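You operate a simulated robot arm through the tools that you are given. There is no shell and no other tool. Be economical: measure what you need, move in short steps, check, and stop when the job is done.

You are at the controls of a simulated two-armed robot. One attempt, no reset.

TASK
Take the blue towel from the island top on the sink side and hang it over the handle of the lower oven door.

Only the result counts: the job must be done as asked and must still hold three seconds after the hand-in. Knocking over, shifting, dropping, spilling or breaking anything else fails it. Flat cloth is picked up by pressing the open fingertips on it (5 to 10 N) and closing them slowly along it; thin cloth reads only 2 to 8 mm in the jaws.

THE ROBOT
Two 7-joint arms with two-finger parallel grippers on one trunk, on a base that drives. Base frame: it is fixed to the floor where the robot stands at the start and does not move with it; the origin is under the middle of the robot, x ahead of it, y to its left, z up. Readings come in cm, degrees, newtons and seconds.
The left shoulder is at the start at [7, 16.3, 112], the right one opposite. Payload 3.43 kg a hand.
The TCP of each hand is the grasp point between the finger pads, 3.4 cm short of the fingertips. In the tool frame z runs along the fingers and y along their closing line. The gripper opens to 12.8 cm. The fingers are 2.4 cm wide and 1.2 cm thick; the gripper's body (4.8 by 13 cm) begins 9.6 cm behind the TCP.
Orientation is that of the tool frame in the base frame, as a unit quaternion [w, x, y, z]. With the fingers straight down and closing along the base's y, the tool's x points along the base's -x, its y along +y and its z along -z.

THE INTERFACE
- The arms move only by the tool play_rows. It takes "left_commands", "right_commands" or both (then of equal length, played together; a hand with none holds still); each is a list of rows, each an object (a shift or turn left out is 0, a gripper value left out holds the last) with "slide": the shift along the base's x, y, z in cm, a list of three; "angular": the turn, a rotation vector about the base's x, y, z in rad, a list of three; "grip": the gripper command, from -1 (shut) to 1 (fully open), values between in proportion. In form: [{"slide": [tx, ty, tz], "angular": [ax, ay, az], "grip": grip}, ...]. A call has 1 to 10 rows; each row shifts and turns the commanded pose from where the row before left it. Each row takes 0.2 s and may step no farther than 5 cm and 8.6 degrees from the row before; otherwise, or with a gripper value out of range, the whole call is refused. Where a pose cannot be reached the arm comes as near as it can. A force on the tool above 40 N (or 10 N above the force at the start of the call, whichever is more), or a blocked arm, ends the call early, and 0.2 s more pass. Each finger travels about 15.3 cm/s and halts on what it meets, pressing with about 43 N; the grip force reading is that of the motor and also rises with nothing between the fingers. The clock runs only during rows and for 0.2 s after the last one: add rows that do not move to give the fingers time. It gives the time, the measured TCP pose, the force on the tool (base axes), the opening and the grip force at its end, in the units of the frame above (readings bear some noise).
- Cameras (640 x 400 px; columns grow to the right, rows downward): "scene" is now at [13.94, 1.7, 135.01]; the picture's right is [0.18, -0.98, 0.00], its down [-0.53, -0.10, -0.84] and it looks along [0.83, 0.15, -0.54] (base axes); focal length 268 px, centre (320, 200). "left" rides on the left gripper at [7.6, 1.1, -16] in its tool frame; the picture's right is [-0.15, 0.99, 0.00], its down [-0.88, -0.13, -0.46] and it looks along [-0.45, -0.07, 0.89] (tool axes); focal length 234 px, centre (320, 200). "right" rides on the right gripper at [7.6, -1.1, -16] in its tool frame; the picture's right is [0.15, 0.99, 0.00], its down [-0.88, 0.13, -0.46] and it looks along [-0.45, 0.07, 0.89] (tool axes); focal length 234 px, centre (320, 200). There is no depth. A picture from a camera that has moved, and an enlarged one, comes with that camera's place and axes in the base frame and with its lens.
- grab_frame(camera): a new picture of that camera. No time passes.
- lift_body(by): slides the trunk up (or, below 0, down) by that many cm; the arms and the scene camera ride with it, the base frame stays. It gives what a move gives, with no picture.
- steer(legs): drives the robot by 1 to 6 legs, each [ahead, left, turn to the left] in cm, cm and degrees, along the robot's own axes; the way and the turn of a leg run together, so that a leg with both is an arc; at most 150 cm and 180 degrees a leg. The arms and the cameras ride along, it lands a little off, and it stops where it bumps. It gives what a move gives.
- aim_head(pan, tilt): turns the head with the scene camera to pan (to the left, within 86 degrees either way) and tilt (down, from -29 to 69), counted from straight ahead of the robot. It gives what a move gives.
- zoom(camera, box): a new picture of the part [left, top, right, bottom] of that camera's present view, enlarged. No time passes.
- sign_off(): hands the job in; it is judged then, once.

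Work in short steps. Places have to be worked out from the pictures, the camera data and where the tool is seen: move nearer, look again, correct. Check each grasp and each placing, and mend what went wrong. You have 120 turns and 88 pictures in all, those below and enlarged ones among them. Open the grippers and draw the arms clear of the work before you hand the job in, unless the task says otherwise; then end with one line.

The tools are called after "Call:" by a JSON object that holds its "name" and its "arguments". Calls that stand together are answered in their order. play_rows: Moves the arms, as the interface text tells. Its arguments: {"type":"object","properties":{"left_commands":{"type":"array"},"right_commands":{"type":"array"}},"required":[]} The other tools are called the same way: lift_body (by) slides the trunk up or down; steer (legs) drives the base; aim_head (pan, tilt) turns the head that bears the scene camera; grab_frame (camera) takes a picture; zoom (camera, box) takes an enlarged picture of a part of a camera's view; sign_off () hands the job in.

At the start:

```text
t: 0.0
left_tcp_pos: [65.79, 29.58, 112.1]
left_ee_rot: [-0.001, 0.0, 1.0, 0.0]
left_force: [-0.8, 0.1, -0.6]
left_width: 12.79
left_grasp_force: 0.1
right_tcp_pos: [66.84, -23.35, 107.81]
right_ee_rot: [0.0, 0.0, 1.0, 0.0]
right_force: [-0.3, -0.7, -0.6]
right_width: 12.79
right_grasp_force: 0.1
trunk travel left (down, up): [-60.0, 34.0]
robot x, y, heading: [-0.07, 0.12, -0.2]
head pan, tilt: [10.2, 32.6]
```

scene: 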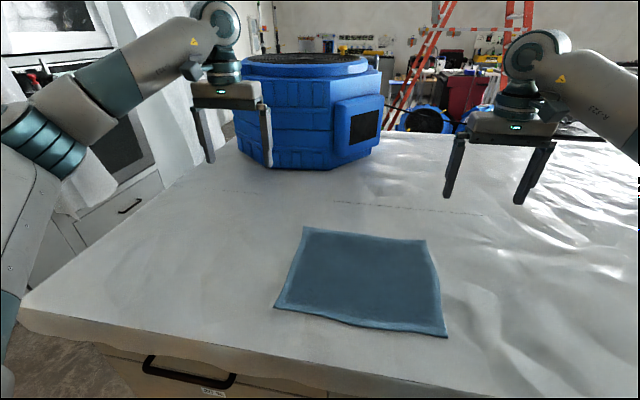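
right: 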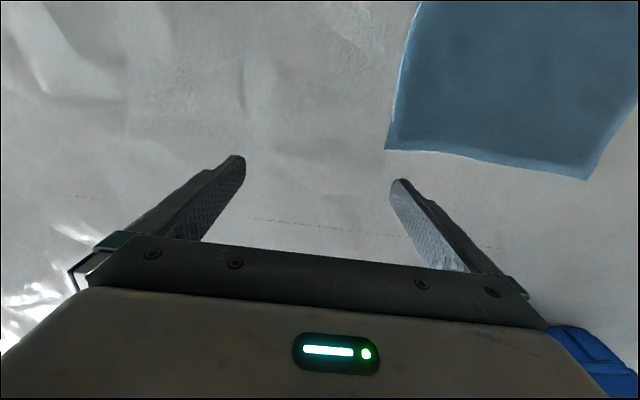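
left: 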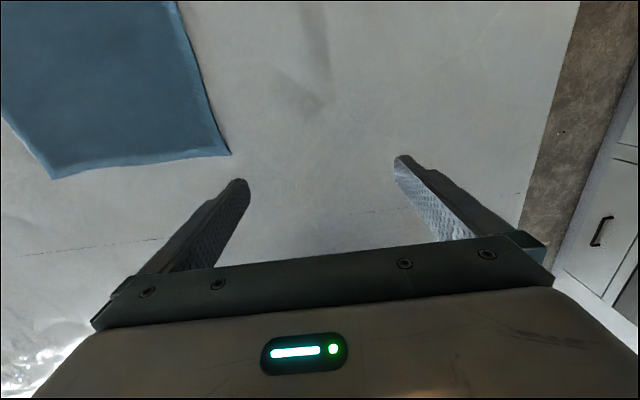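

The towel lies ahead on the island; the ovens seem to be on the left wall. I look left to find the lower oven door.

Call:
{"name": "aim_head", "arguments": {"pan": 60, "tilt": 25}}

Call:
{"name": "grab_frame", "arguments": {"camera": "scene"}}

```text
t: 1.2
left_tcp_pos: [65.78, 29.6, 112.24]
left_ee_rot: [0.0, 0.0, 1.0, 0.0]
left_force: [0.7, -0.2, 0.0]
left_width: 12.82
left_grasp_force: 0.1
right_tcp_pos: [66.96, -23.31, 107.71]
right_ee_rot: [0.001, 0.0, 1.0, 0.0]
right_force: [-0.1, 0.5, -0.5]
right_width: 12.79
right_grasp_force: 0.1
trunk travel left (down, up): [-60.0, 34.0]
robot x, y, heading: [-0.28, -0.27, 0.1]
head pan, tilt: [60.0, 25.0]
```

```text
84 pictures are left
camera scene: at [9.77, 8.09, 136.21], right [0.87, -0.5, 0.0], down [-0.21, -0.37, -0.91], along [0.45, 0.78, -0.42], focal length 268 px, centre (320, 200)
```

scene: 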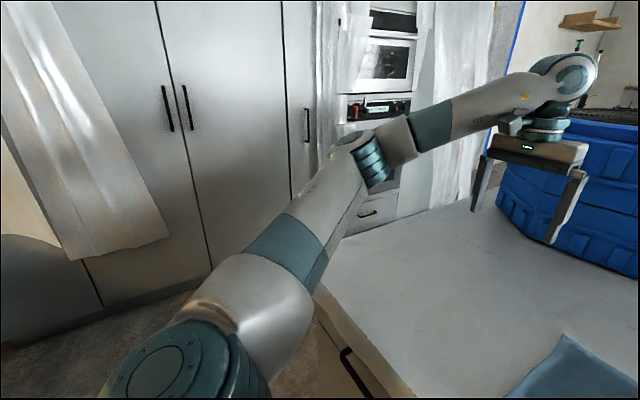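

The oven tower stands on the left wall. I zoom in on it.

Call:
{"name": "zoom", "arguments": {"camera": "scene", "box": [280, 0, 480, 250]}}

```text
1.60 times, centred on (380, 125) of scene
camera zoom: at [9.77, 8.09, 136.21], right [0.87, -0.5, 0.0], down [-0.21, -0.37, -0.91], along [0.45, 0.78, -0.42], focal length 430 px, centre (224, 320)
```

zoom: 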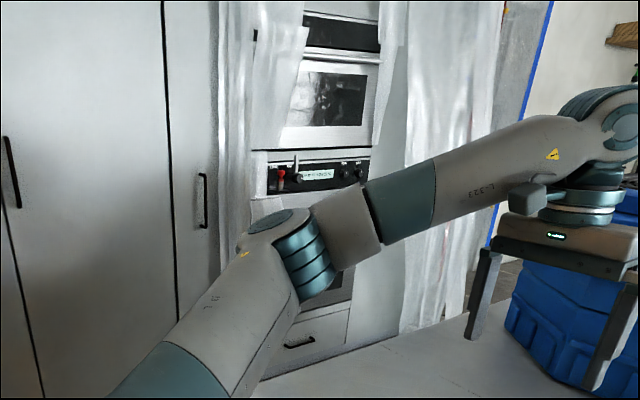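

Towel spans roughly x 45–73, y ±16.5. I bring both hands above the near edge, near its two corners, partly opened.

Call:
{"name": "play_rows", "arguments": {"left_commands": [{"slide": [-2.47, -2.66, -1.74], "grip": 0.25}, {"slide": [-2.47, -2.66, -1.74]}, {"slide": [-2.47, -2.66, -1.74]}, {"slide": [-2.47, -2.66, -1.74]}, {"slide": [-2.47, -2.66, -1.74]}, {"slide": [-2.47, -2.66, -1.74]}, {"slide": [-2.47, -2.66, -1.74]}, {}], "right_commands": [{"slide": [-2.64, 1.76, -1.1], "grip": 0.25}, {"slide": [-2.64, 1.76, -1.1]}, {"slide": [-2.64, 1.76, -1.1]}, {"slide": [-2.64, 1.76, -1.1]}, {"slide": [-2.64, 1.76, -1.1]}, {"slide": [-2.64, 1.76, -1.1]}, {"slide": [-2.64, 1.76, -1.1]}, {}]}}

Call:
{"name": "aim_head", "arguments": {"pan": 0, "tilt": 50}}

Call:
{"name": "grab_frame", "arguments": {"camera": "scene"}}

```text
t: 3.0
left_tcp_pos: [48.29, 10.87, 99.88]
left_ee_rot: [0.001, 0.0, 1.0, 0.0]
left_force: [1.0, 0.4, 0.2]
left_width: 7.99
left_grasp_force: 0.1
right_tcp_pos: [48.34, -10.73, 100.24]
right_ee_rot: [-0.001, 0.0, 1.0, 0.0]
right_force: [-0.3, -0.4, -0.6]
right_width: 7.97
right_grasp_force: 0.0
trunk travel left (down, up): [-60.0, 34.0]
robot x, y, heading: [-0.2, -0.37, -0.1]
head pan, tilt: [60.0, 25.0]
```

```text
t: 4.3
left_tcp_pos: [48.36, 10.91, 99.9]
left_ee_rot: [0.0, 0.0, 1.0, 0.001]
left_force: [-0.6, 0.1, -0.5]
left_width: 8.01
left_grasp_force: 0.2
right_tcp_pos: [48.48, -11.01, 100.28]
right_ee_rot: [0.001, 0.001, 1.0, 0.0]
right_force: [0.3, 0.7, -0.3]
right_width: 7.98
right_grasp_force: 0.0
trunk travel left (down, up): [-60.0, 34.0]
robot x, y, heading: [0.14, -0.01, 0.1]
head pan, tilt: [0.0, 50.0]
```

```text
82 pictures are left
camera scene: at [12.85, 0.12, 132.47], right [0.0, -1.0, 0.0], down [-0.77, 0.0, -0.64], along [0.64, 0.0, -0.77], focal length 268 px, centre (320, 200)
```

scene: 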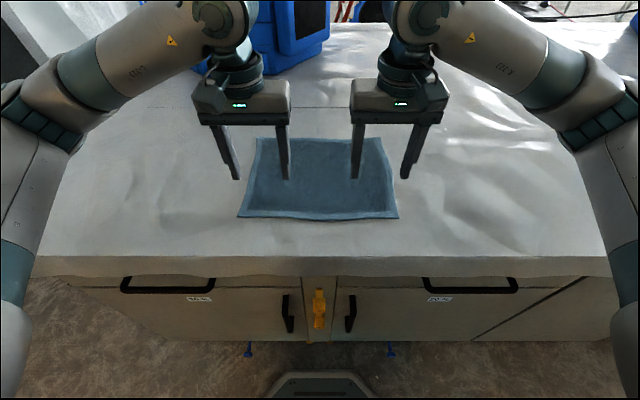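

Hands line up as planned over the near edge (x≈46). I lower to just above the cloth.

Call:
{"name": "play_rows", "arguments": {"left_commands": [{"slide": [0, 0.3, -3]}, {"slide": [0, 0.3, -3]}, {"slide": [0, 0.2, -1.6]}, {}], "right_commands": [{"slide": [0, 0, -3]}, {"slide": [0, 0, -3]}, {"slide": [0, 0, -2]}, {}]}}

Call:
{"name": "grab_frame", "arguments": {"camera": "left"}}

Call:
{"name": "grab_frame", "arguments": {"camera": "right"}}

```text
t: 4.9
left_tcp_pos: [48.35, 11.22, 95.57]
left_ee_rot: [0.007, 0.001, 1.0, -0.007]
left_force: [-3.8, 0.7, 18.6]
left_width: 7.98
left_grasp_force: 0.0
right_tcp_pos: [48.48, -10.87, 95.62]
right_ee_rot: [0.006, 0.0, 1.0, 0.004]
right_force: [-4.6, -0.8, 17.1]
right_width: 7.98
right_grasp_force: 0.1
trunk travel left (down, up): [-60.0, 34.0]
robot x, y, heading: [-0.03, 0.18, -0.0]
head pan, tilt: [0.0, 50.0]
stopped in row 2 (left hand): the force on the tool passed its limit (the readings are from after the stop); the commanded pose is now the measured one
```

```text
81 pictures are left
camera left: at [40.61, 12.6, 111.39], right [0.15, 0.99, -0.01], down [0.87, -0.13, 0.47], along [0.46, -0.08, -0.88], focal length 234 px, centre (320, 200)
```

left: 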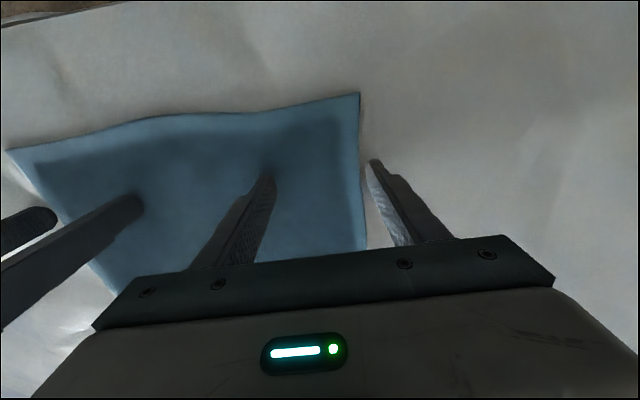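

```text
80 pictures are left
camera right: at [40.56, -12.08, 111.42], right [-0.15, 0.99, 0.01], down [0.88, 0.13, 0.47], along [0.46, 0.07, -0.88], focal length 234 px, centre (320, 200)
```

right: 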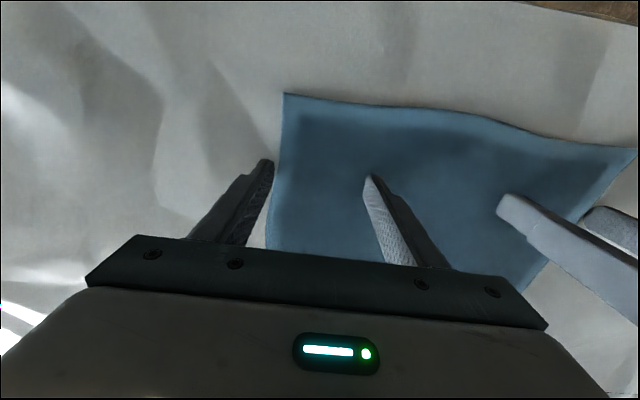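

Contact came at TCP z≈95.6, so the cloth's surface is at ≈92 and the near edge at x≈42.3, y from −14.6 to 15.1. I lift a little, shift back 4 cm and inward so all fingertips are on the cloth.

Call:
{"name": "play_rows", "arguments": {"left_commands": [{"slide": [0, 0, 2], "grip": 0.1}, {"slide": [-2, -0.8, 0]}, {"slide": [-2, -0.8, 0]}, {}], "right_commands": [{"slide": [0, 0, 2], "grip": 0.1}, {"slide": [-2, 0.7, 0]}, {"slide": [-2, 0.7, 0]}, {}]}}

Call:
{"name": "grab_frame", "arguments": {"camera": "left"}}

Call:
{"name": "grab_frame", "arguments": {"camera": "right"}}

```text
t: 5.9
left_tcp_pos: [44.46, 9.71, 97.41]
left_ee_rot: [0.005, 0.001, 1.0, -0.006]
left_force: [0.6, 0.4, -0.9]
left_width: 7.06
left_grasp_force: 0.1
right_tcp_pos: [44.65, -9.57, 97.37]
right_ee_rot: [0.004, 0.0, 1.0, 0.003]
right_force: [0.8, -0.1, 0.6]
right_width: 7.05
right_grasp_force: 0.1
trunk travel left (down, up): [-60.0, 34.0]
robot x, y, heading: [0.43, -0.17, -0.0]
head pan, tilt: [0.0, 50.0]
```

```text
79 pictures are left
camera left: at [36.9, 11.01, 113.21], right [0.15, 0.99, -0.01], down [0.88, -0.13, 0.47], along [0.46, -0.08, -0.88], focal length 234 px, centre (320, 200)
```

left: 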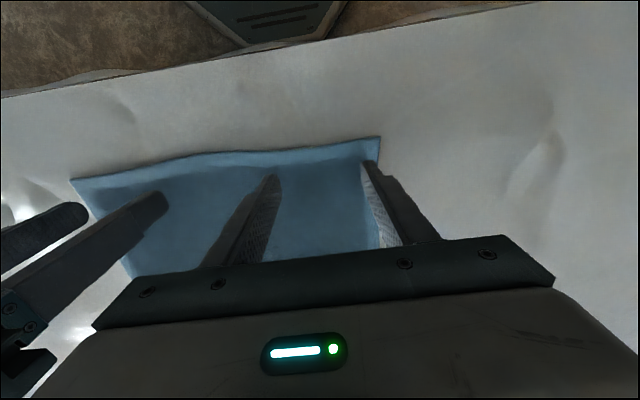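

```text
78 pictures are left
camera right: at [36.87, -10.64, 113.15], right [-0.15, 0.99, 0.01], down [0.88, 0.13, 0.46], along [0.46, 0.07, -0.89], focal length 234 px, centre (320, 200)
```

right: 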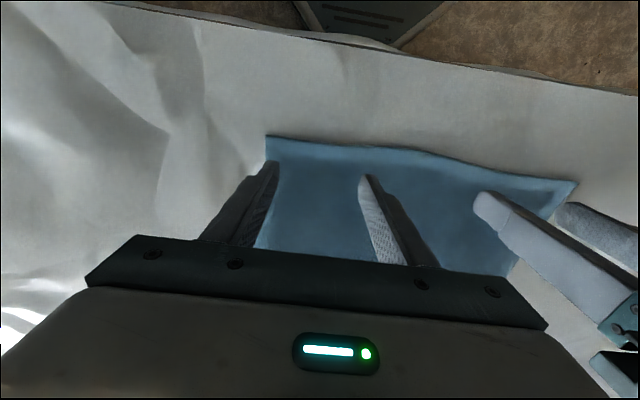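

Fingertips are nearly all over the cloth; I nudge inward 0.7 cm and descend gently to light contact.

Call:
{"name": "play_rows", "arguments": {"left_commands": [{"slide": [-0.2, -0.7, -0.6]}, {"slide": [0, 0, -0.6]}, {"slide": [0, 0, -0.4]}, {"slide": [0, 0, -0.3]}, {"slide": [0, 0, -0.2]}, {}], "right_commands": [{"slide": [-0.3, 0.7, -0.6]}, {"slide": [0, 0, -0.6]}, {"slide": [0, 0, -0.4]}, {"slide": [0, 0, -0.3]}, {"slide": [0, 0, -0.2]}, {}]}}

```text
t: 7.3
left_tcp_pos: [44.38, 8.96, 95.73]
left_ee_rot: [0.01, -0.001, 1.0, -0.007]
left_force: [0.1, 1.8, 21.9]
left_width: 7.03
left_grasp_force: 0.1
right_tcp_pos: [44.3, -8.71, 95.65]
right_ee_rot: [0.01, 0.001, 1.0, 0.004]
right_force: [1.3, -1.5, 20.8]
right_width: 7.02
right_grasp_force: 0.2
trunk travel left (down, up): [-60.0, 34.0]
robot x, y, heading: [0.15, -0.48, 0.1]
head pan, tilt: [0.0, 50.0]
stopped in row 6 (left hand): the force on the tool passed its limit (the readings are from after the stop); the commanded pose is now the measured one
```

Contact at about 95.7 with 21 N; I ease up slightly for 5–10 N.

Call:
{"name": "play_rows", "arguments": {"left_commands": [{"slide": [0, 0, 0.1]}, {}], "right_commands": [{"slide": [0, 0, 0.1]}, {}]}}

```text
t: 7.9
left_tcp_pos: [44.42, 9.02, 95.95]
left_ee_rot: [0.009, -0.001, 1.0, -0.007]
left_force: [2.2, 1.1, 24.1]
left_width: 7.06
left_grasp_force: 0.0
right_tcp_pos: [44.27, -8.83, 95.6]
right_ee_rot: [0.007, 0.002, 1.0, 0.004]
right_force: [-1.2, -1.9, 22.4]
right_width: 7.02
right_grasp_force: 0.1
trunk travel left (down, up): [-60.0, 34.0]
robot x, y, heading: [0.4, 0.22, -0.2]
head pan, tilt: [0.0, 50.0]
```

Still ~23 N; raise a further 0.25 cm.

Call:
{"name": "play_rows", "arguments": {"left_commands": [{"slide": [0, 0, 0.25]}, {}], "right_commands": [{"slide": [0, 0, 0.25]}, {}]}}

```text
t: 8.5
left_tcp_pos: [44.37, 8.98, 95.81]
left_ee_rot: [0.009, -0.001, 1.0, -0.006]
left_force: [-2.4, 0.0, 7.8]
left_width: 7.03
left_grasp_force: 0.1
right_tcp_pos: [44.33, -8.9, 95.74]
right_ee_rot: [0.007, 0.0, 1.0, 0.004]
right_force: [-1.5, -0.7, 5.9]
right_width: 7.01
right_grasp_force: 0.1
trunk travel left (down, up): [-60.0, 34.0]
robot x, y, heading: [0.16, 0.06, -0.2]
head pan, tilt: [0.0, 50.0]
```

Now 8 N and 6 N. I close slowly along the cloth.

Call:
{"name": "play_rows", "arguments": {"left_commands": [{"grip": -0.02}, {"grip": -0.14}, {"grip": -0.26}, {"grip": -0.38}, {"grip": -0.5}, {"grip": -0.62}, {"grip": -0.74}, {"grip": -0.86}, {"grip": -1}, {}], "right_commands": [{"grip": -0.02}, {"grip": -0.14}, {"grip": -0.26}, {"grip": -0.38}, {"grip": -0.5}, {"grip": -0.62}, {"grip": -0.74}, {"grip": -0.86}, {"grip": -1}, {}]}}

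Call:
{"name": "grab_frame", "arguments": {"camera": "left"}}

Call:
{"name": "grab_frame", "arguments": {"camera": "right"}}

```text
t: 10.7
left_tcp_pos: [44.68, 8.85, 95.81]
left_ee_rot: [0.009, 0.0, 1.0, -0.006]
left_force: [0.1, -6.2, 4.2]
left_width: 0.46
left_grasp_force: 39.7
right_tcp_pos: [44.44, -8.76, 95.74]
right_ee_rot: [0.008, 0.001, 1.0, 0.004]
right_force: [0.0, 5.9, 3.0]
right_width: 0.52
right_grasp_force: 39.7
trunk travel left (down, up): [-60.0, 34.0]
robot x, y, heading: [0.11, 0.28, 0.1]
head pan, tilt: [0.0, 50.0]
```

```text
77 pictures are left
camera left: at [36.72, 10.32, 111.6], right [0.15, 0.99, -0.01], down [0.87, -0.12, 0.47], along [0.47, -0.08, -0.88], focal length 234 px, centre (320, 200)
```

left: 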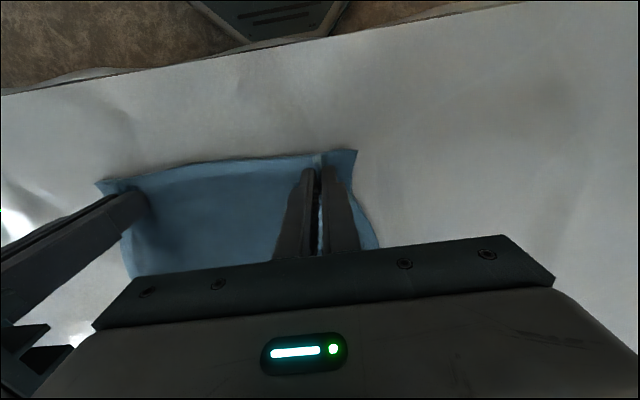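

```text
76 pictures are left
camera right: at [36.56, -9.96, 111.59], right [-0.14, 0.99, 0.01], down [0.87, 0.12, 0.47], along [0.46, 0.07, -0.88], focal length 234 px, centre (320, 200)
```

right: 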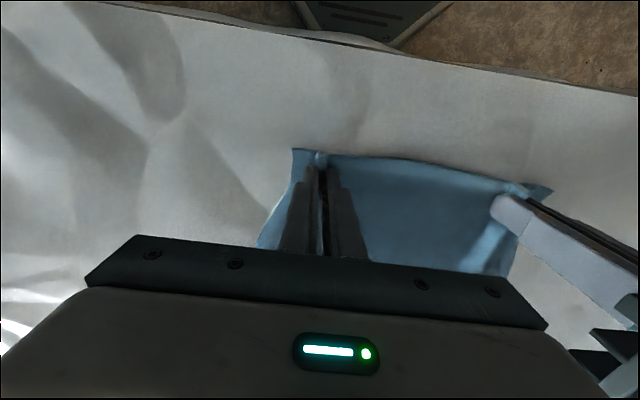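

Both jaws hold a fold (4.6 and 5.2 mm). I lift straight up 30 cm in two calls.

Call:
{"name": "play_rows", "arguments": {"left_commands": [{"slide": [0, 0, 2]}, {"slide": [0, 0, 3]}, {"slide": [0, 0, 3]}, {"slide": [0, 0, 3]}, {"slide": [0, 0, 3]}, {"slide": [0, 0, 3]}, {"slide": [0, 0, 3]}, {"slide": [0, 0, 3]}, {"slide": [0, 0, 3]}, {}], "right_commands": [{"slide": [0, 0, 2]}, {"slide": [0, 0, 3]}, {"slide": [0, 0, 3]}, {"slide": [0, 0, 3]}, {"slide": [0, 0, 3]}, {"slide": [0, 0, 3]}, {"slide": [0, 0, 3]}, {"slide": [0, 0, 3]}, {"slide": [0, 0, 3]}, {}]}}

Call:
{"name": "grab_frame", "arguments": {"camera": "scene"}}

```text
t: 12.9
left_tcp_pos: [44.72, 8.87, 121.69]
left_ee_rot: [0.007, 0.0, 1.0, -0.005]
left_force: [0.6, -6.6, -0.3]
left_width: 0.46
left_grasp_force: 38.9
right_tcp_pos: [44.56, -8.82, 121.77]
right_ee_rot: [0.006, 0.001, 1.0, 0.004]
right_force: [-0.2, 6.6, 0.1]
right_width: 0.48
right_grasp_force: 39.2
trunk travel left (down, up): [-60.0, 34.0]
robot x, y, heading: [0.21, 0.34, 0.0]
head pan, tilt: [0.0, 50.0]
```

```text
75 pictures are left
camera scene: at [13.02, 0.11, 132.45], right [0.0, -1.0, 0.0], down [-0.77, 0.0, -0.64], along [0.64, 0.0, -0.77], focal length 268 px, centre (320, 200)
```

scene: 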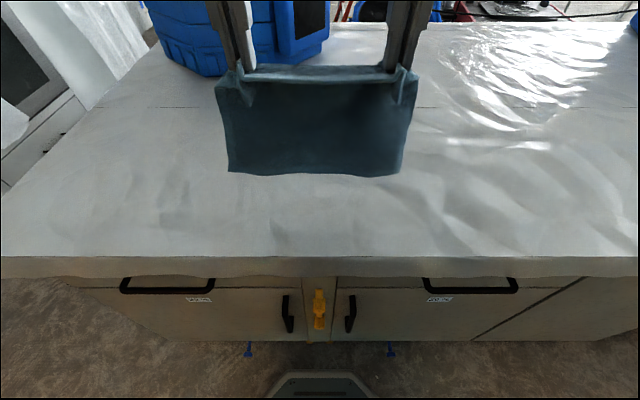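

Towel hangs cleanly between both hands. I raise the trunk a bit and look left/behind before driving; the oven wall appears to lie at y≈178, oven near x≈160.

Call:
{"name": "lift_body", "arguments": {"by": 8}}

Call:
{"name": "aim_head", "arguments": {"pan": 86, "tilt": 25}}

Call:
{"name": "grab_frame", "arguments": {"camera": "scene"}}

Call:
{"name": "aim_head", "arguments": {"pan": 50, "tilt": 25}}

Call:
{"name": "grab_frame", "arguments": {"camera": "scene"}}

```text
t: 14.1
left_tcp_pos: [44.65, 8.85, 129.81]
left_ee_rot: [0.008, 0.0, 1.0, -0.006]
left_force: [-0.2, -5.9, 0.6]
left_width: 0.46
left_grasp_force: 39.0
right_tcp_pos: [44.32, -8.84, 129.86]
right_ee_rot: [0.006, 0.0, 1.0, 0.005]
right_force: [0.1, 6.3, -0.6]
right_width: 0.48
right_grasp_force: 39.7
trunk travel left (down, up): [-68.0, 26.0]
robot x, y, heading: [0.02, 0.06, 0.1]
head pan, tilt: [0.0, 50.0]
```

```text
t: 15.7
left_tcp_pos: [44.65, 8.9, 129.74]
left_ee_rot: [0.009, 0.0, 1.0, -0.007]
left_force: [-0.1, -6.9, -0.4]
left_width: 0.46
left_grasp_force: 39.0
right_tcp_pos: [44.43, -8.77, 129.84]
right_ee_rot: [0.006, 0.0, 1.0, 0.004]
right_force: [-0.4, 6.7, 0.0]
right_width: 0.51
right_grasp_force: 39.3
trunk travel left (down, up): [-68.0, 26.0]
robot x, y, heading: [0.05, -0.08, -0.4]
head pan, tilt: [85.9, 25.0]
```

```text
74 pictures are left
camera scene: at [5.87, 9.3, 144.21], right [1.0, -0.07, 0.0], down [-0.03, -0.42, -0.91], along [0.06, 0.9, -0.42], focal length 268 px, centre (320, 200)
```

scene: 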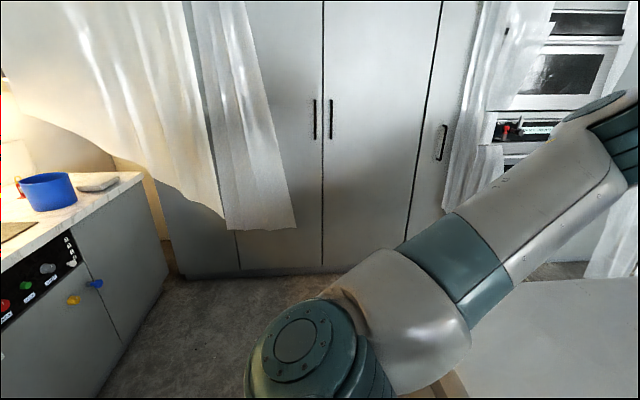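

```text
t: 16.7
left_tcp_pos: [44.56, 8.87, 129.69]
left_ee_rot: [0.008, 0.0, 1.0, -0.007]
left_force: [0.2, -5.6, -0.6]
left_width: 0.44
left_grasp_force: 39.6
right_tcp_pos: [44.34, -8.87, 129.79]
right_ee_rot: [0.007, 0.001, 1.0, 0.005]
right_force: [-1.2, 6.6, 0.2]
right_width: 0.49
right_grasp_force: 38.6
trunk travel left (down, up): [-68.0, 26.0]
robot x, y, heading: [-0.05, -0.26, -0.0]
head pan, tilt: [50.0, 25.0]
```

```text
73 pictures are left
camera scene: at [11.12, 7.17, 144.22], right [0.77, -0.64, 0.0], down [-0.27, -0.32, -0.91], along [0.58, 0.69, -0.42], focal length 268 px, centre (320, 200)
```

scene: 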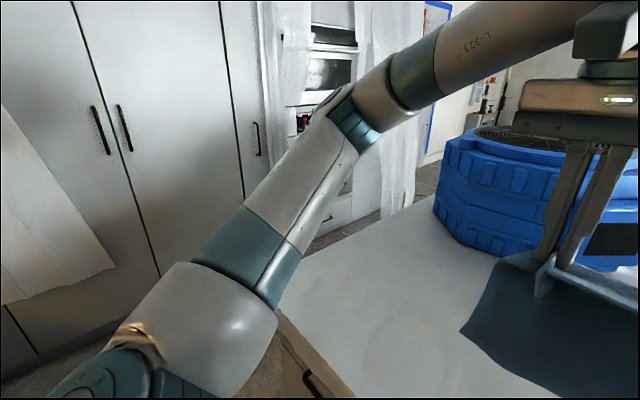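

Behind, the counter front is at x≈−100; the aisle between island (y≈60) and wall cabinets (y≈178) is ~118 wide. I back off 32 cm, then turn left 90°.

Call:
{"name": "steer", "arguments": {"legs": [[-32, 0, 0], [0, 0, 90]]}}

Call:
{"name": "aim_head", "arguments": {"pan": -45, "tilt": 30}}

Call:
{"name": "grab_frame", "arguments": {"camera": "scene"}}

```text
t: 22.6
left_tcp_pos: [-40.29, 44.64, 129.84]
left_ee_rot: [0.01, -0.704, 0.71, 0.002]
left_force: [6.6, 0.2, -0.2]
left_width: 0.45
left_grasp_force: 39.0
right_tcp_pos: [-22.46, 44.27, 129.89]
right_ee_rot: [0.001, -0.703, 0.712, 0.007]
right_force: [-7.4, -0.3, 0.8]
right_width: 0.44
right_grasp_force: 39.0
trunk travel left (down, up): [-68.0, 26.0]
robot x, y, heading: [-31.51, 0.08, 89.6]
head pan, tilt: [50.0, 25.0]
```

```text
t: 24.3
left_tcp_pos: [-40.13, 44.62, 129.71]
left_ee_rot: [0.011, -0.704, 0.71, 0.0]
left_force: [6.7, -0.1, -0.5]
left_width: 0.44
left_grasp_force: 39.0
right_tcp_pos: [-22.4, 44.3, 129.75]
right_ee_rot: [0.002, -0.703, 0.711, 0.007]
right_force: [-6.6, 0.9, -0.6]
right_width: 0.45
right_grasp_force: 38.9
trunk travel left (down, up): [-68.0, 26.0]
robot x, y, heading: [-31.28, 0.15, 89.3]
head pan, tilt: [-45.0, 30.0]
```

```text
72 pictures are left
camera scene: at [-25.06, 11.45, 143.42], right [0.7, -0.71, 0.0], down [-0.36, -0.35, -0.87], along [0.62, 0.61, -0.5], focal length 268 px, centre (320, 200)
```

scene: 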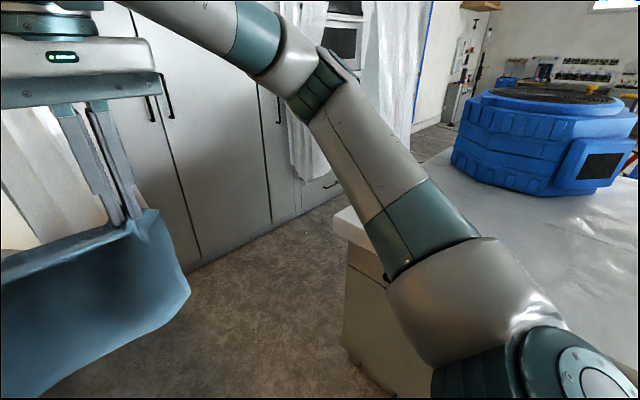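

The aisle floor looks free. I drive ahead 70 cm and look along the aisle.

Call:
{"name": "steer", "arguments": {"legs": [[70, 0, 0]]}}

Call:
{"name": "aim_head", "arguments": {"pan": -80, "tilt": 30}}

Call:
{"name": "grab_frame", "arguments": {"camera": "scene"}}

Call:
{"name": "aim_head", "arguments": {"pan": -55, "tilt": 25}}

Call:
{"name": "grab_frame", "arguments": {"camera": "scene"}}

```text
t: 28.1
left_tcp_pos: [-39.52, 113.63, 129.8]
left_ee_rot: [0.011, -0.704, 0.71, 0.0]
left_force: [6.9, -0.2, 0.0]
left_width: 0.44
left_grasp_force: 38.4
right_tcp_pos: [-21.77, 113.32, 129.84]
right_ee_rot: [0.001, -0.702, 0.712, 0.008]
right_force: [-6.8, 0.5, 0.4]
right_width: 0.44
right_grasp_force: 38.7
trunk travel left (down, up): [-68.0, 26.0]
robot x, y, heading: [-30.97, 69.27, 89.6]
head pan, tilt: [-45.0, 30.0]
```

```text
t: 29.1
left_tcp_pos: [-39.47, 113.66, 129.77]
left_ee_rot: [0.01, -0.704, 0.71, 0.0]
left_force: [6.8, 0.7, -0.2]
left_width: 0.44
left_grasp_force: 38.2
right_tcp_pos: [-21.87, 113.4, 129.84]
right_ee_rot: [0.003, -0.703, 0.711, 0.008]
right_force: [-6.1, 0.5, 0.3]
right_width: 0.45
right_grasp_force: 38.3
trunk travel left (down, up): [-68.0, 26.0]
robot x, y, heading: [-30.68, 69.26, 89.3]
head pan, tilt: [-80.0, 30.0]
```

```text
71 pictures are left
camera scene: at [-21.92, 75.72, 143.42], right [0.16, -0.99, 0.0], down [-0.49, -0.08, -0.87], along [0.85, 0.14, -0.5], focal length 268 px, centre (320, 200)
```

scene: 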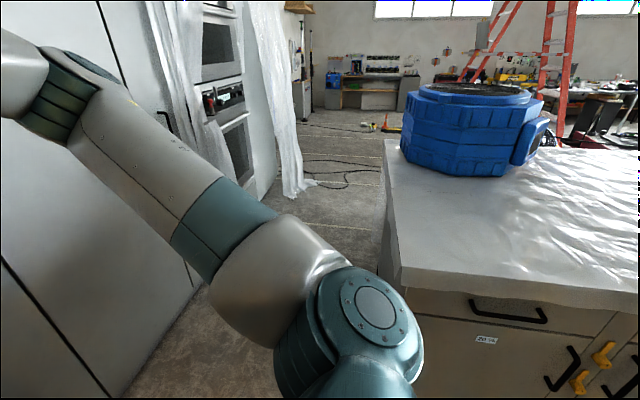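

```text
t: 30.0
left_tcp_pos: [-39.57, 113.7, 129.7]
left_ee_rot: [0.011, -0.704, 0.71, 0.001]
left_force: [6.5, 0.6, -0.2]
left_width: 0.43
left_grasp_force: 39.2
right_tcp_pos: [-21.81, 113.37, 129.84]
right_ee_rot: [0.002, -0.703, 0.711, 0.008]
right_force: [-6.4, -0.1, -0.9]
right_width: 0.47
right_grasp_force: 39.2
trunk travel left (down, up): [-68.0, 26.0]
robot x, y, heading: [-31.03, 68.81, 89.4]
head pan, tilt: [-55.0, 25.0]
```

```text
70 pictures are left
camera scene: at [-23.23, 79.45, 144.21], right [0.56, -0.83, 0.0], down [-0.35, -0.24, -0.91], along [0.75, 0.51, -0.42], focal length 268 px, centre (320, 200)
```

scene: 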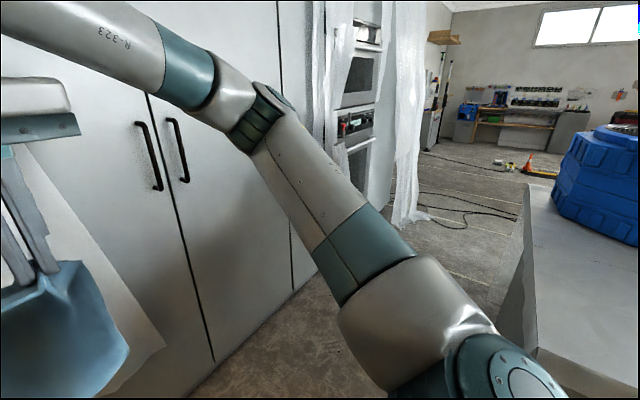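

I zoom in on the oven column for the lower door's handle.

Call:
{"name": "zoom", "arguments": {"camera": "scene", "box": [290, 20, 450, 240]}}

```text
1.82 times, centred on (370, 130) of scene
camera zoom: at [-23.23, 79.45, 144.21], right [0.56, -0.83, 0.0], down [-0.35, -0.24, -0.91], along [0.75, 0.51, -0.42], focal length 488 px, centre (229, 327)
```

zoom: 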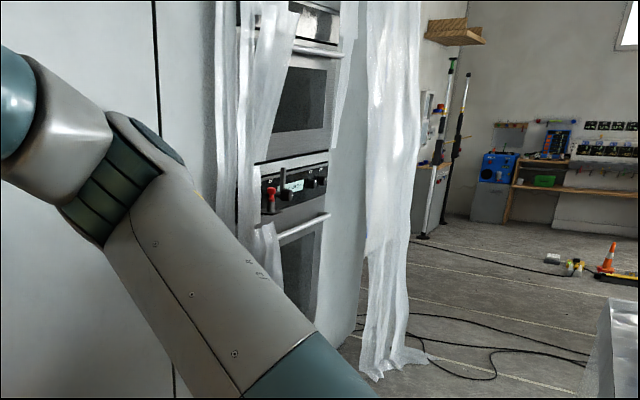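

The handle is a light bar just below the panel, around x≈150–199, z≈94. I drive ahead 28 cm then right 115 cm and look again.

Call:
{"name": "steer", "arguments": {"legs": [[28, 0, 0.4], [0, -115, 0]]}}

Call:
{"name": "aim_head", "arguments": {"pan": -40, "tilt": 25}}

Call:
{"name": "grab_frame", "arguments": {"camera": "scene"}}

```text
t: 37.4
left_tcp_pos: [74.88, 141.03, 129.82]
left_ee_rot: [0.01, -0.704, 0.71, 0.001]
left_force: [7.1, 0.6, 0.3]
left_width: 0.41
left_grasp_force: 38.8
right_tcp_pos: [92.58, 140.6, 129.82]
right_ee_rot: [0.001, -0.703, 0.711, 0.008]
right_force: [-6.8, -0.1, 0.4]
right_width: 0.42
right_grasp_force: 39.1
trunk travel left (down, up): [-68.0, 26.0]
robot x, y, heading: [83.5, 96.49, 89.4]
head pan, tilt: [-55.0, 25.0]
```

```text
t: 38.1
left_tcp_pos: [75.0, 140.97, 129.72]
left_ee_rot: [0.011, -0.704, 0.711, 0.001]
left_force: [6.3, 0.0, 0.2]
left_width: 0.42
left_grasp_force: 39.4
right_tcp_pos: [92.58, 140.63, 129.75]
right_ee_rot: [0.002, -0.703, 0.712, 0.008]
right_force: [-6.0, 1.0, -0.2]
right_width: 0.45
right_grasp_force: 39.2
trunk travel left (down, up): [-68.0, 26.0]
robot x, y, heading: [83.35, 96.35, 89.3]
head pan, tilt: [-40.0, 25.0]
```

```text
68 pictures are left
camera scene: at [89.54, 108.55, 144.21], right [0.76, -0.65, 0.0], down [-0.28, -0.32, -0.91], along [0.59, 0.69, -0.42], focal length 268 px, centre (320, 200)
```

scene: 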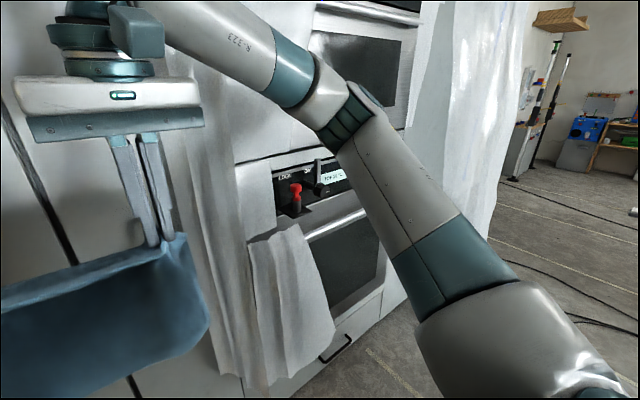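

The handle is at about y≈170, z≈94, with a hanging sheet over its left part up to x≈135; free part x≈138–185. I drive right 70 cm.

Call:
{"name": "steer", "arguments": {"legs": [[0, -70, 0.4]]}}

Call:
{"name": "aim_head", "arguments": {"pan": 0, "tilt": 35}}

Call:
{"name": "grab_frame", "arguments": {"camera": "scene"}}

Call:
{"name": "grab_frame", "arguments": {"camera": "right"}}

```text
t: 42.0
left_tcp_pos: [144.02, 140.57, 129.76]
left_ee_rot: [0.01, -0.706, 0.708, 0.001]
left_force: [6.5, 0.4, -0.2]
left_width: 0.46
left_grasp_force: 39.2
right_tcp_pos: [161.56, 140.18, 129.81]
right_ee_rot: [0.002, -0.705, 0.709, 0.008]
right_force: [-6.5, -0.8, 0.0]
right_width: 0.42
right_grasp_force: 38.7
trunk travel left (down, up): [-68.0, 26.0]
robot x, y, heading: [152.72, 96.08, 89.8]
head pan, tilt: [-40.0, 25.0]
```

```text
t: 43.0
left_tcp_pos: [143.86, 140.45, 129.77]
left_ee_rot: [0.011, -0.706, 0.708, 0.0]
left_force: [5.9, 0.3, 0.3]
left_width: 0.43
left_grasp_force: 39.3
right_tcp_pos: [161.59, 140.25, 129.94]
right_ee_rot: [0.002, -0.706, 0.708, 0.008]
right_force: [-6.5, -0.8, -0.3]
right_width: 0.41
right_grasp_force: 38.8
trunk travel left (down, up): [-68.0, 26.0]
robot x, y, heading: [152.69, 95.72, 89.7]
head pan, tilt: [0.0, 35.0]
```

```text
67 pictures are left
camera scene: at [152.82, 109.86, 142.64], right [1.0, 0.0, 0.0], down [0.0, -0.57, -0.82], along [0.0, 0.82, -0.57], focal length 268 px, centre (320, 200)
```

scene: 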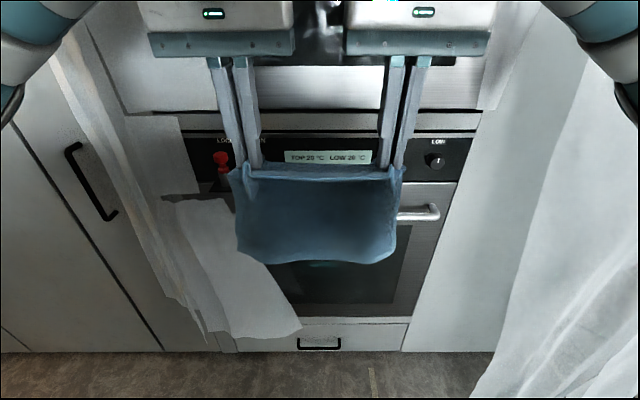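

```text
66 pictures are left
camera right: at [162.73, 132.51, 145.62], right [-0.99, -0.14, 0.01], down [-0.12, 0.88, 0.47], along [-0.07, 0.46, -0.88], focal length 234 px, centre (320, 200)
```

right: 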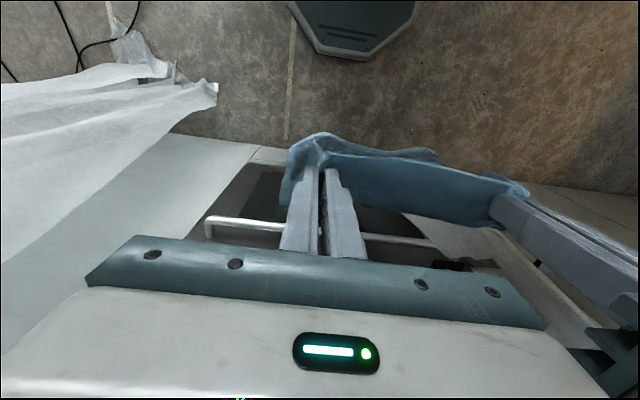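

I triangulate the handle's right front end at about (186, 170, 96.7); sheet covers it left of ≈137. I drive 7.5 cm right and 10 ahead so the hands centre on x≈160, then ease the cloth tension and tilt the fingers 30° toward the door.

Call:
{"name": "steer", "arguments": {"legs": [[10, -7.5, 0.2]]}}

Call:
{"name": "play_rows", "arguments": {"left_commands": [{"slide": [0.2, 0, 0], "angular": [0.131, 0, 0]}, {"slide": [0.2, 0, 0], "angular": [0.131, 0, 0]}, {"angular": [0.131, 0, 0]}, {"angular": [0.131, 0, 0]}, {}], "right_commands": [{"slide": [-0.2, 0, 0], "angular": [0.131, 0, 0]}, {"slide": [-0.2, 0, 0], "angular": [0.131, 0, 0]}, {"angular": [0.131, 0, 0]}, {"angular": [0.131, 0, 0]}, {}]}}

Call:
{"name": "grab_frame", "arguments": {"camera": "scene"}}

Call:
{"name": "grab_frame", "arguments": {"camera": "left"}}

Call:
{"name": "grab_frame", "arguments": {"camera": "right"}}

```text
t: 44.3
left_tcp_pos: [151.17, 150.22, 129.96]
left_ee_rot: [0.011, -0.707, 0.707, 0.001]
left_force: [7.2, 0.2, -0.2]
left_width: 0.45
left_grasp_force: 38.8
right_tcp_pos: [168.92, 150.09, 129.85]
right_ee_rot: [0.002, -0.707, 0.708, 0.008]
right_force: [-6.5, -0.8, 0.2]
right_width: 0.44
right_grasp_force: 38.8
trunk travel left (down, up): [-68.0, 26.0]
robot x, y, heading: [160.09, 106.03, 90.1]
head pan, tilt: [0.0, 35.0]
```

```text
t: 45.5
left_tcp_pos: [151.77, 150.44, 129.75]
left_ee_rot: [0.194, -0.681, 0.682, 0.184]
left_force: [0.7, -0.2, 0.3]
left_width: 0.43
left_grasp_force: 38.8
right_tcp_pos: [168.59, 150.23, 129.69]
right_ee_rot: [-0.184, 0.682, -0.681, -0.192]
right_force: [-0.2, 0.4, -0.6]
right_width: 0.42
right_grasp_force: 38.8
trunk travel left (down, up): [-68.0, 26.0]
robot x, y, heading: [160.12, 105.58, 90.2]
head pan, tilt: [0.0, 35.0]
```

```text
65 pictures are left
camera scene: at [160.3, 119.84, 142.62], right [1.0, 0.0, 0.0], down [0.0, -0.57, -0.82], along [0.0, 0.82, -0.57], focal length 268 px, centre (320, 200)
```

scene: 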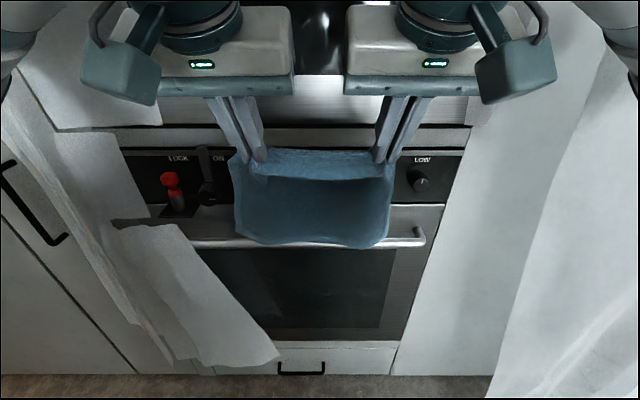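

```text
64 pictures are left
camera left: at [150.31, 135.75, 139.45], right [-0.99, 0.13, 0.06], down [0.12, 0.52, 0.85], along [0.08, 0.84, -0.53], focal length 234 px, centre (320, 200)
```

left: 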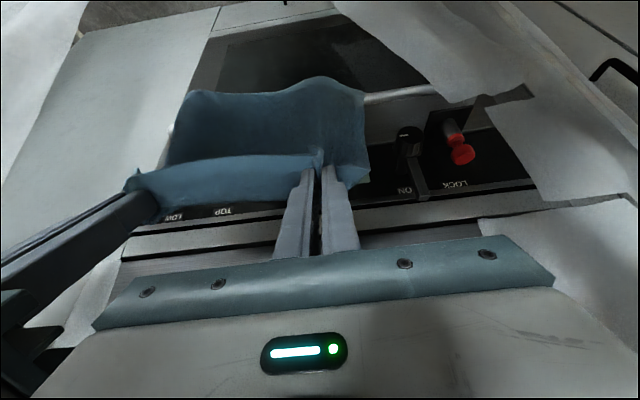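

```text
63 pictures are left
camera right: at [169.7, 135.62, 139.54], right [-0.99, -0.13, -0.07], down [-0.12, 0.52, 0.84], along [-0.07, 0.84, -0.53], focal length 234 px, centre (320, 200)
```

right: 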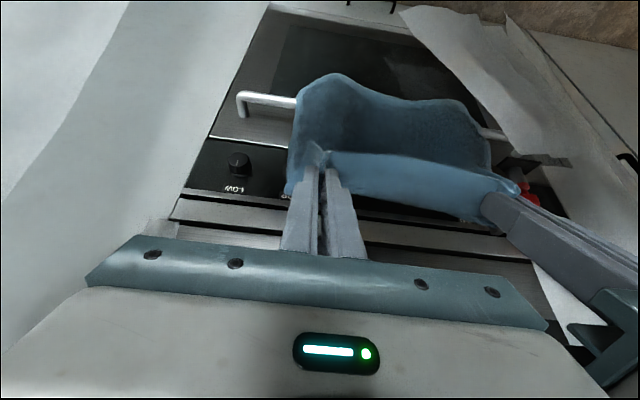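

Handle bar: front at y≈168.4, z≈96, door face ≈173.4, free from x≈128 to 186; towel's lower hem is at z≈108. I move forward 19 cm while lowering 5 cm, so the hem hovers above the gap.

Call:
{"name": "play_rows", "arguments": {"left_commands": [{"slide": [0, 3, -1]}, {"slide": [0, 3, -1]}, {"slide": [0, 3, -1]}, {"slide": [0, 3, -1]}, {"slide": [0, 3, -1]}, {"slide": [0, 2, 0]}, {"slide": [0, 2, 0]}, {}, {}], "right_commands": [{"slide": [0, 3, -1]}, {"slide": [0, 3, -1]}, {"slide": [0, 3, -1]}, {"slide": [0, 3, -1]}, {"slide": [0, 3, -1]}, {"slide": [0, 2, 0]}, {"slide": [0, 2, 0]}, {}, {}]}}

Call:
{"name": "grab_frame", "arguments": {"camera": "scene"}}

Call:
{"name": "grab_frame", "arguments": {"camera": "left"}}

Call:
{"name": "grab_frame", "arguments": {"camera": "right"}}

```text
t: 47.5
left_tcp_pos: [151.7, 169.02, 124.98]
left_ee_rot: [0.194, -0.68, 0.683, 0.185]
left_force: [0.7, -16.0, -1.2]
left_width: 0.45
left_grasp_force: 38.9
right_tcp_pos: [168.36, 168.88, 125.03]
right_ee_rot: [-0.186, 0.682, -0.681, -0.191]
right_force: [-1.2, -2.6, 0.3]
right_width: 0.43
right_grasp_force: 38.4
trunk travel left (down, up): [-68.0, 26.0]
robot x, y, heading: [160.15, 105.88, 89.8]
head pan, tilt: [0.0, 35.0]
```

```text
62 pictures are left
camera scene: at [160.28, 119.36, 142.67], right [1.0, 0.0, 0.0], down [0.0, -0.57, -0.82], along [0.0, 0.82, -0.57], focal length 268 px, centre (320, 200)
```

scene: 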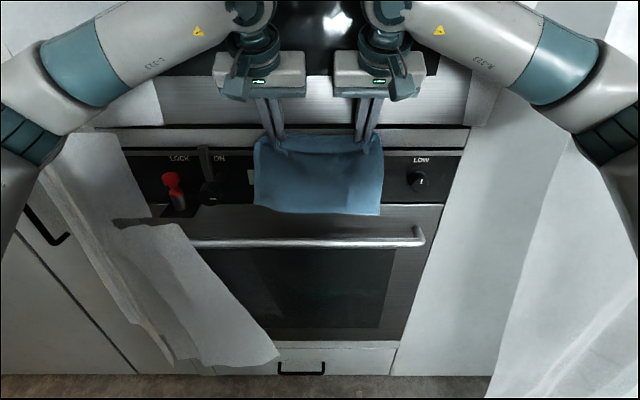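

```text
61 pictures are left
camera left: at [150.33, 154.28, 134.68], right [-0.99, 0.13, 0.06], down [0.12, 0.52, 0.85], along [0.08, 0.84, -0.53], focal length 234 px, centre (320, 200)
```

left: 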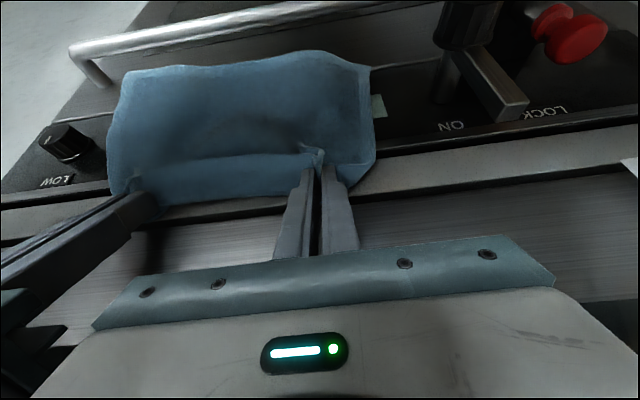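

```text
60 pictures are left
camera right: at [169.66, 154.16, 134.73], right [-0.99, -0.13, -0.07], down [-0.13, 0.52, 0.84], along [-0.07, 0.84, -0.53], focal length 234 px, centre (320, 200)
```

right: 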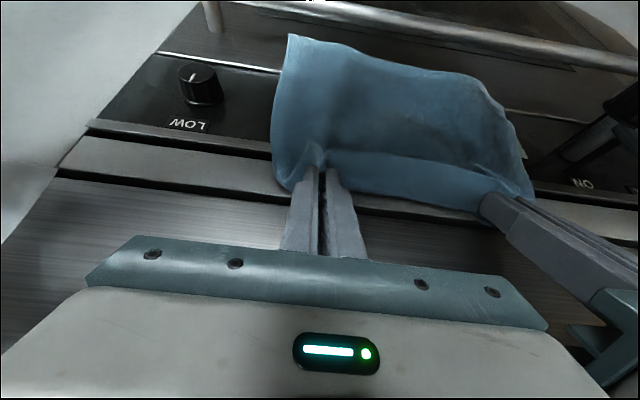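

The left fingertip touches the trim (16 N), so the panel plane is at y≈172; the hem lies flat on the panel at z≈102. I back off 0.8 cm and lower 7 cm so the hem slides behind the bar.

Call:
{"name": "play_rows", "arguments": {"left_commands": [{"slide": [0, -0.9, 0]}, {"slide": [0, 0, -1]}, {"slide": [0, 0, -1]}, {"slide": [0, 0, -1]}, {"slide": [0, 0, -1]}, {"slide": [0, 0, -1]}, {"slide": [0, 0, -1]}, {"slide": [0, 0, -1]}, {}], "right_commands": [{"slide": [0, -0.6, 0]}, {"slide": [0, 0, -1]}, {"slide": [0, 0, -1]}, {"slide": [0, 0, -1]}, {"slide": [0, 0, -1]}, {"slide": [0, 0, -1]}, {"slide": [0, 0, -1]}, {"slide": [0, 0, -1]}, {}]}}

Call:
{"name": "grab_frame", "arguments": {"camera": "scene"}}

Call:
{"name": "grab_frame", "arguments": {"camera": "right"}}

```text
t: 49.5
left_tcp_pos: [151.66, 168.33, 117.78]
left_ee_rot: [0.194, -0.68, 0.683, 0.185]
left_force: [0.6, -2.6, 0.5]
left_width: 0.43
left_grasp_force: 38.8
right_tcp_pos: [168.44, 168.44, 117.85]
right_ee_rot: [-0.185, 0.682, -0.681, -0.191]
right_force: [-2.1, -7.0, 0.2]
right_width: 0.46
right_grasp_force: 39.1
trunk travel left (down, up): [-68.0, 26.0]
robot x, y, heading: [159.93, 105.58, 90.0]
head pan, tilt: [0.0, 35.0]
```

```text
59 pictures are left
camera scene: at [160.28, 119.59, 142.65], right [1.0, 0.0, 0.0], down [0.0, -0.57, -0.82], along [0.0, 0.82, -0.57], focal length 268 px, centre (320, 200)
```

scene: 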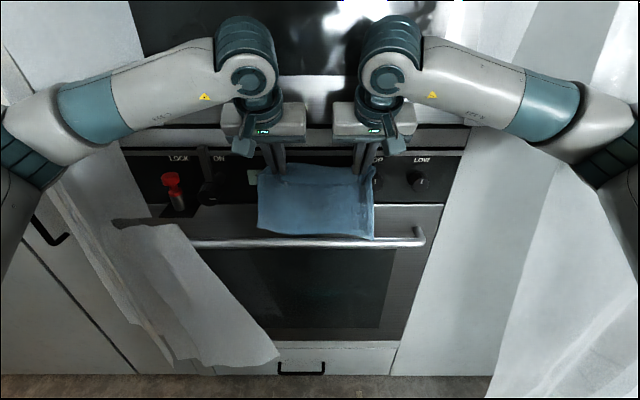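

```text
58 pictures are left
camera right: at [169.69, 153.77, 127.62], right [-0.99, -0.13, -0.07], down [-0.13, 0.52, 0.84], along [-0.07, 0.84, -0.53], focal length 234 px, centre (320, 200)
```

right: 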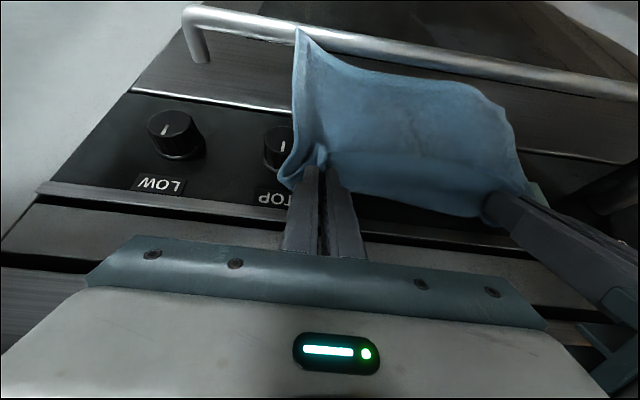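

A second knob ("TOP", x≈173) is close to the right hand. I zoom to see the hem relative to the bar before shifting left.

Call:
{"name": "zoom", "arguments": {"camera": "scene", "box": [220, 140, 440, 270]}}

Call:
{"name": "zoom", "arguments": {"camera": "right", "box": [170, 0, 570, 250]}}

```text
2.91 times, centred on (330, 205) of scene
camera zoom: at [160.28, 119.59, 142.65], right [1.0, 0.0, 0.0], down [0.0, -0.57, -0.82], along [0.0, 0.82, -0.57], focal length 781 px, centre (291, 186)
```

zoom: 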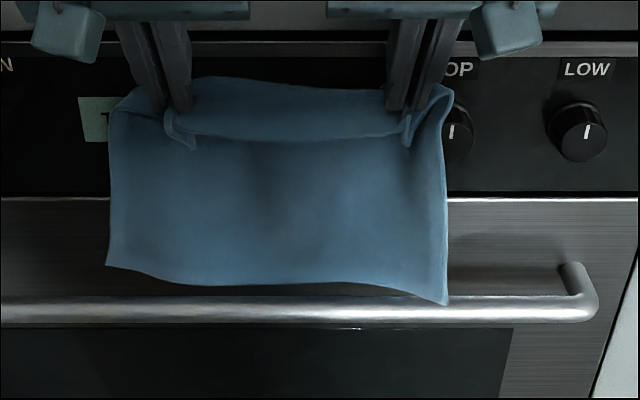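

```text
1.60 times, centred on (370, 125) of right
camera zoom: at [169.69, 153.77, 127.62], right [-0.99, -0.13, -0.07], down [-0.13, 0.52, 0.84], along [-0.07, 0.84, -0.53], focal length 375 px, centre (240, 320)
```

zoom: 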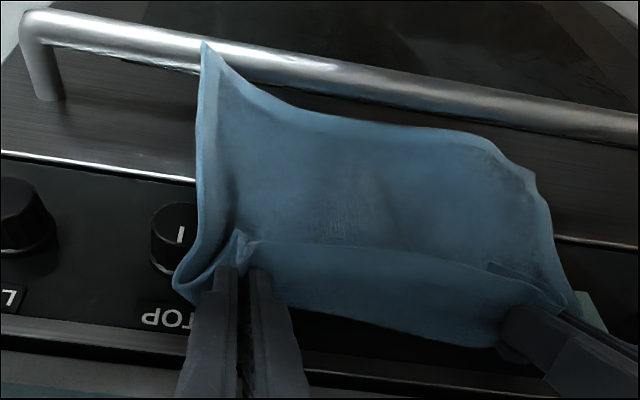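

The right corner is pushed out over the bar by the TOP knob. I raise 4 cm, shift left 6 cm (clear of knobs on both sides), and lower again.

Call:
{"name": "play_rows", "arguments": {"left_commands": [{"slide": [0, -0.5, 2]}, {"slide": [0, 0, 2]}, {"slide": [-2, 0, 0]}, {"slide": [-2, 0, 0]}, {"slide": [-2, 0, 0]}, {"slide": [0, 0.5, -1]}, {"slide": [0, 0, -1]}, {"slide": [0, 0, -1]}, {"slide": [0, 0, -1]}, {}], "right_commands": [{"slide": [0, -0.5, 2]}, {"slide": [0, 0, 2]}, {"slide": [-2, 0, 0]}, {"slide": [-2, 0, 0]}, {"slide": [-2, 0, 0]}, {"slide": [0, 0.5, -1]}, {"slide": [0, 0, -1]}, {"slide": [0, 0, -1]}, {"slide": [0, 0, -1]}, {}]}}

Call:
{"name": "zoom", "arguments": {"camera": "scene", "box": [190, 140, 410, 270]}}

Call:
{"name": "zoom", "arguments": {"camera": "right", "box": [170, 0, 570, 250]}}

```text
t: 51.7
left_tcp_pos: [145.69, 168.2, 117.79]
left_ee_rot: [0.194, -0.68, 0.682, 0.184]
left_force: [0.5, -2.7, 0.6]
left_width: 0.43
left_grasp_force: 39.1
right_tcp_pos: [162.37, 168.32, 117.91]
right_ee_rot: [-0.186, 0.682, -0.681, -0.191]
right_force: [-0.9, -3.7, 1.1]
right_width: 0.44
right_grasp_force: 38.8
trunk travel left (down, up): [-68.0, 26.0]
robot x, y, heading: [160.02, 106.0, 90.1]
head pan, tilt: [0.0, 35.0]
```

```text
2.91 times, centred on (300, 205) of scene
camera zoom: at [160.28, 119.54, 142.66], right [1.0, 0.0, 0.0], down [0.0, -0.57, -0.82], along [0.0, 0.82, -0.57], focal length 781 px, centre (378, 186)
```

zoom: 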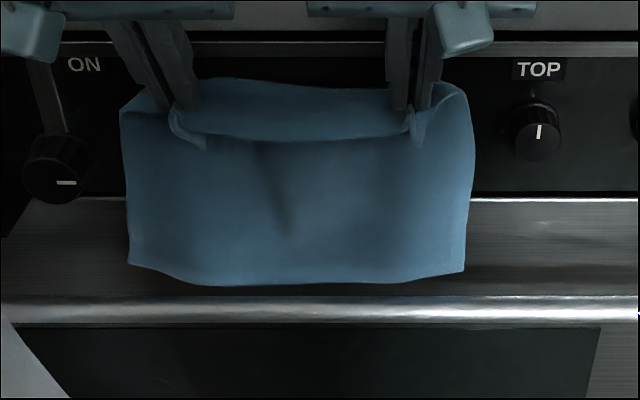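

```text
1.60 times, centred on (370, 125) of right
camera zoom: at [163.68, 153.71, 127.71], right [-0.99, -0.13, -0.07], down [-0.13, 0.52, 0.84], along [-0.07, 0.84, -0.53], focal length 375 px, centre (240, 320)
```

zoom: 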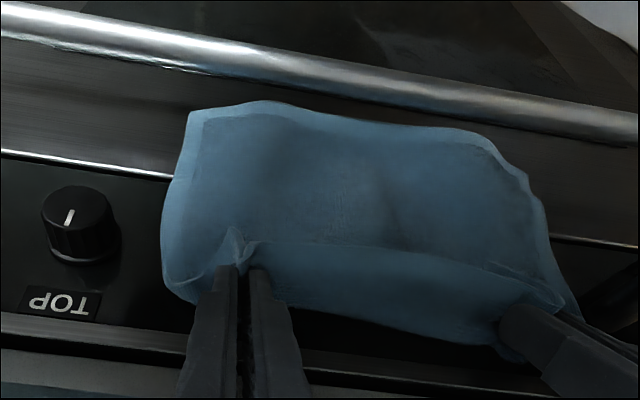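

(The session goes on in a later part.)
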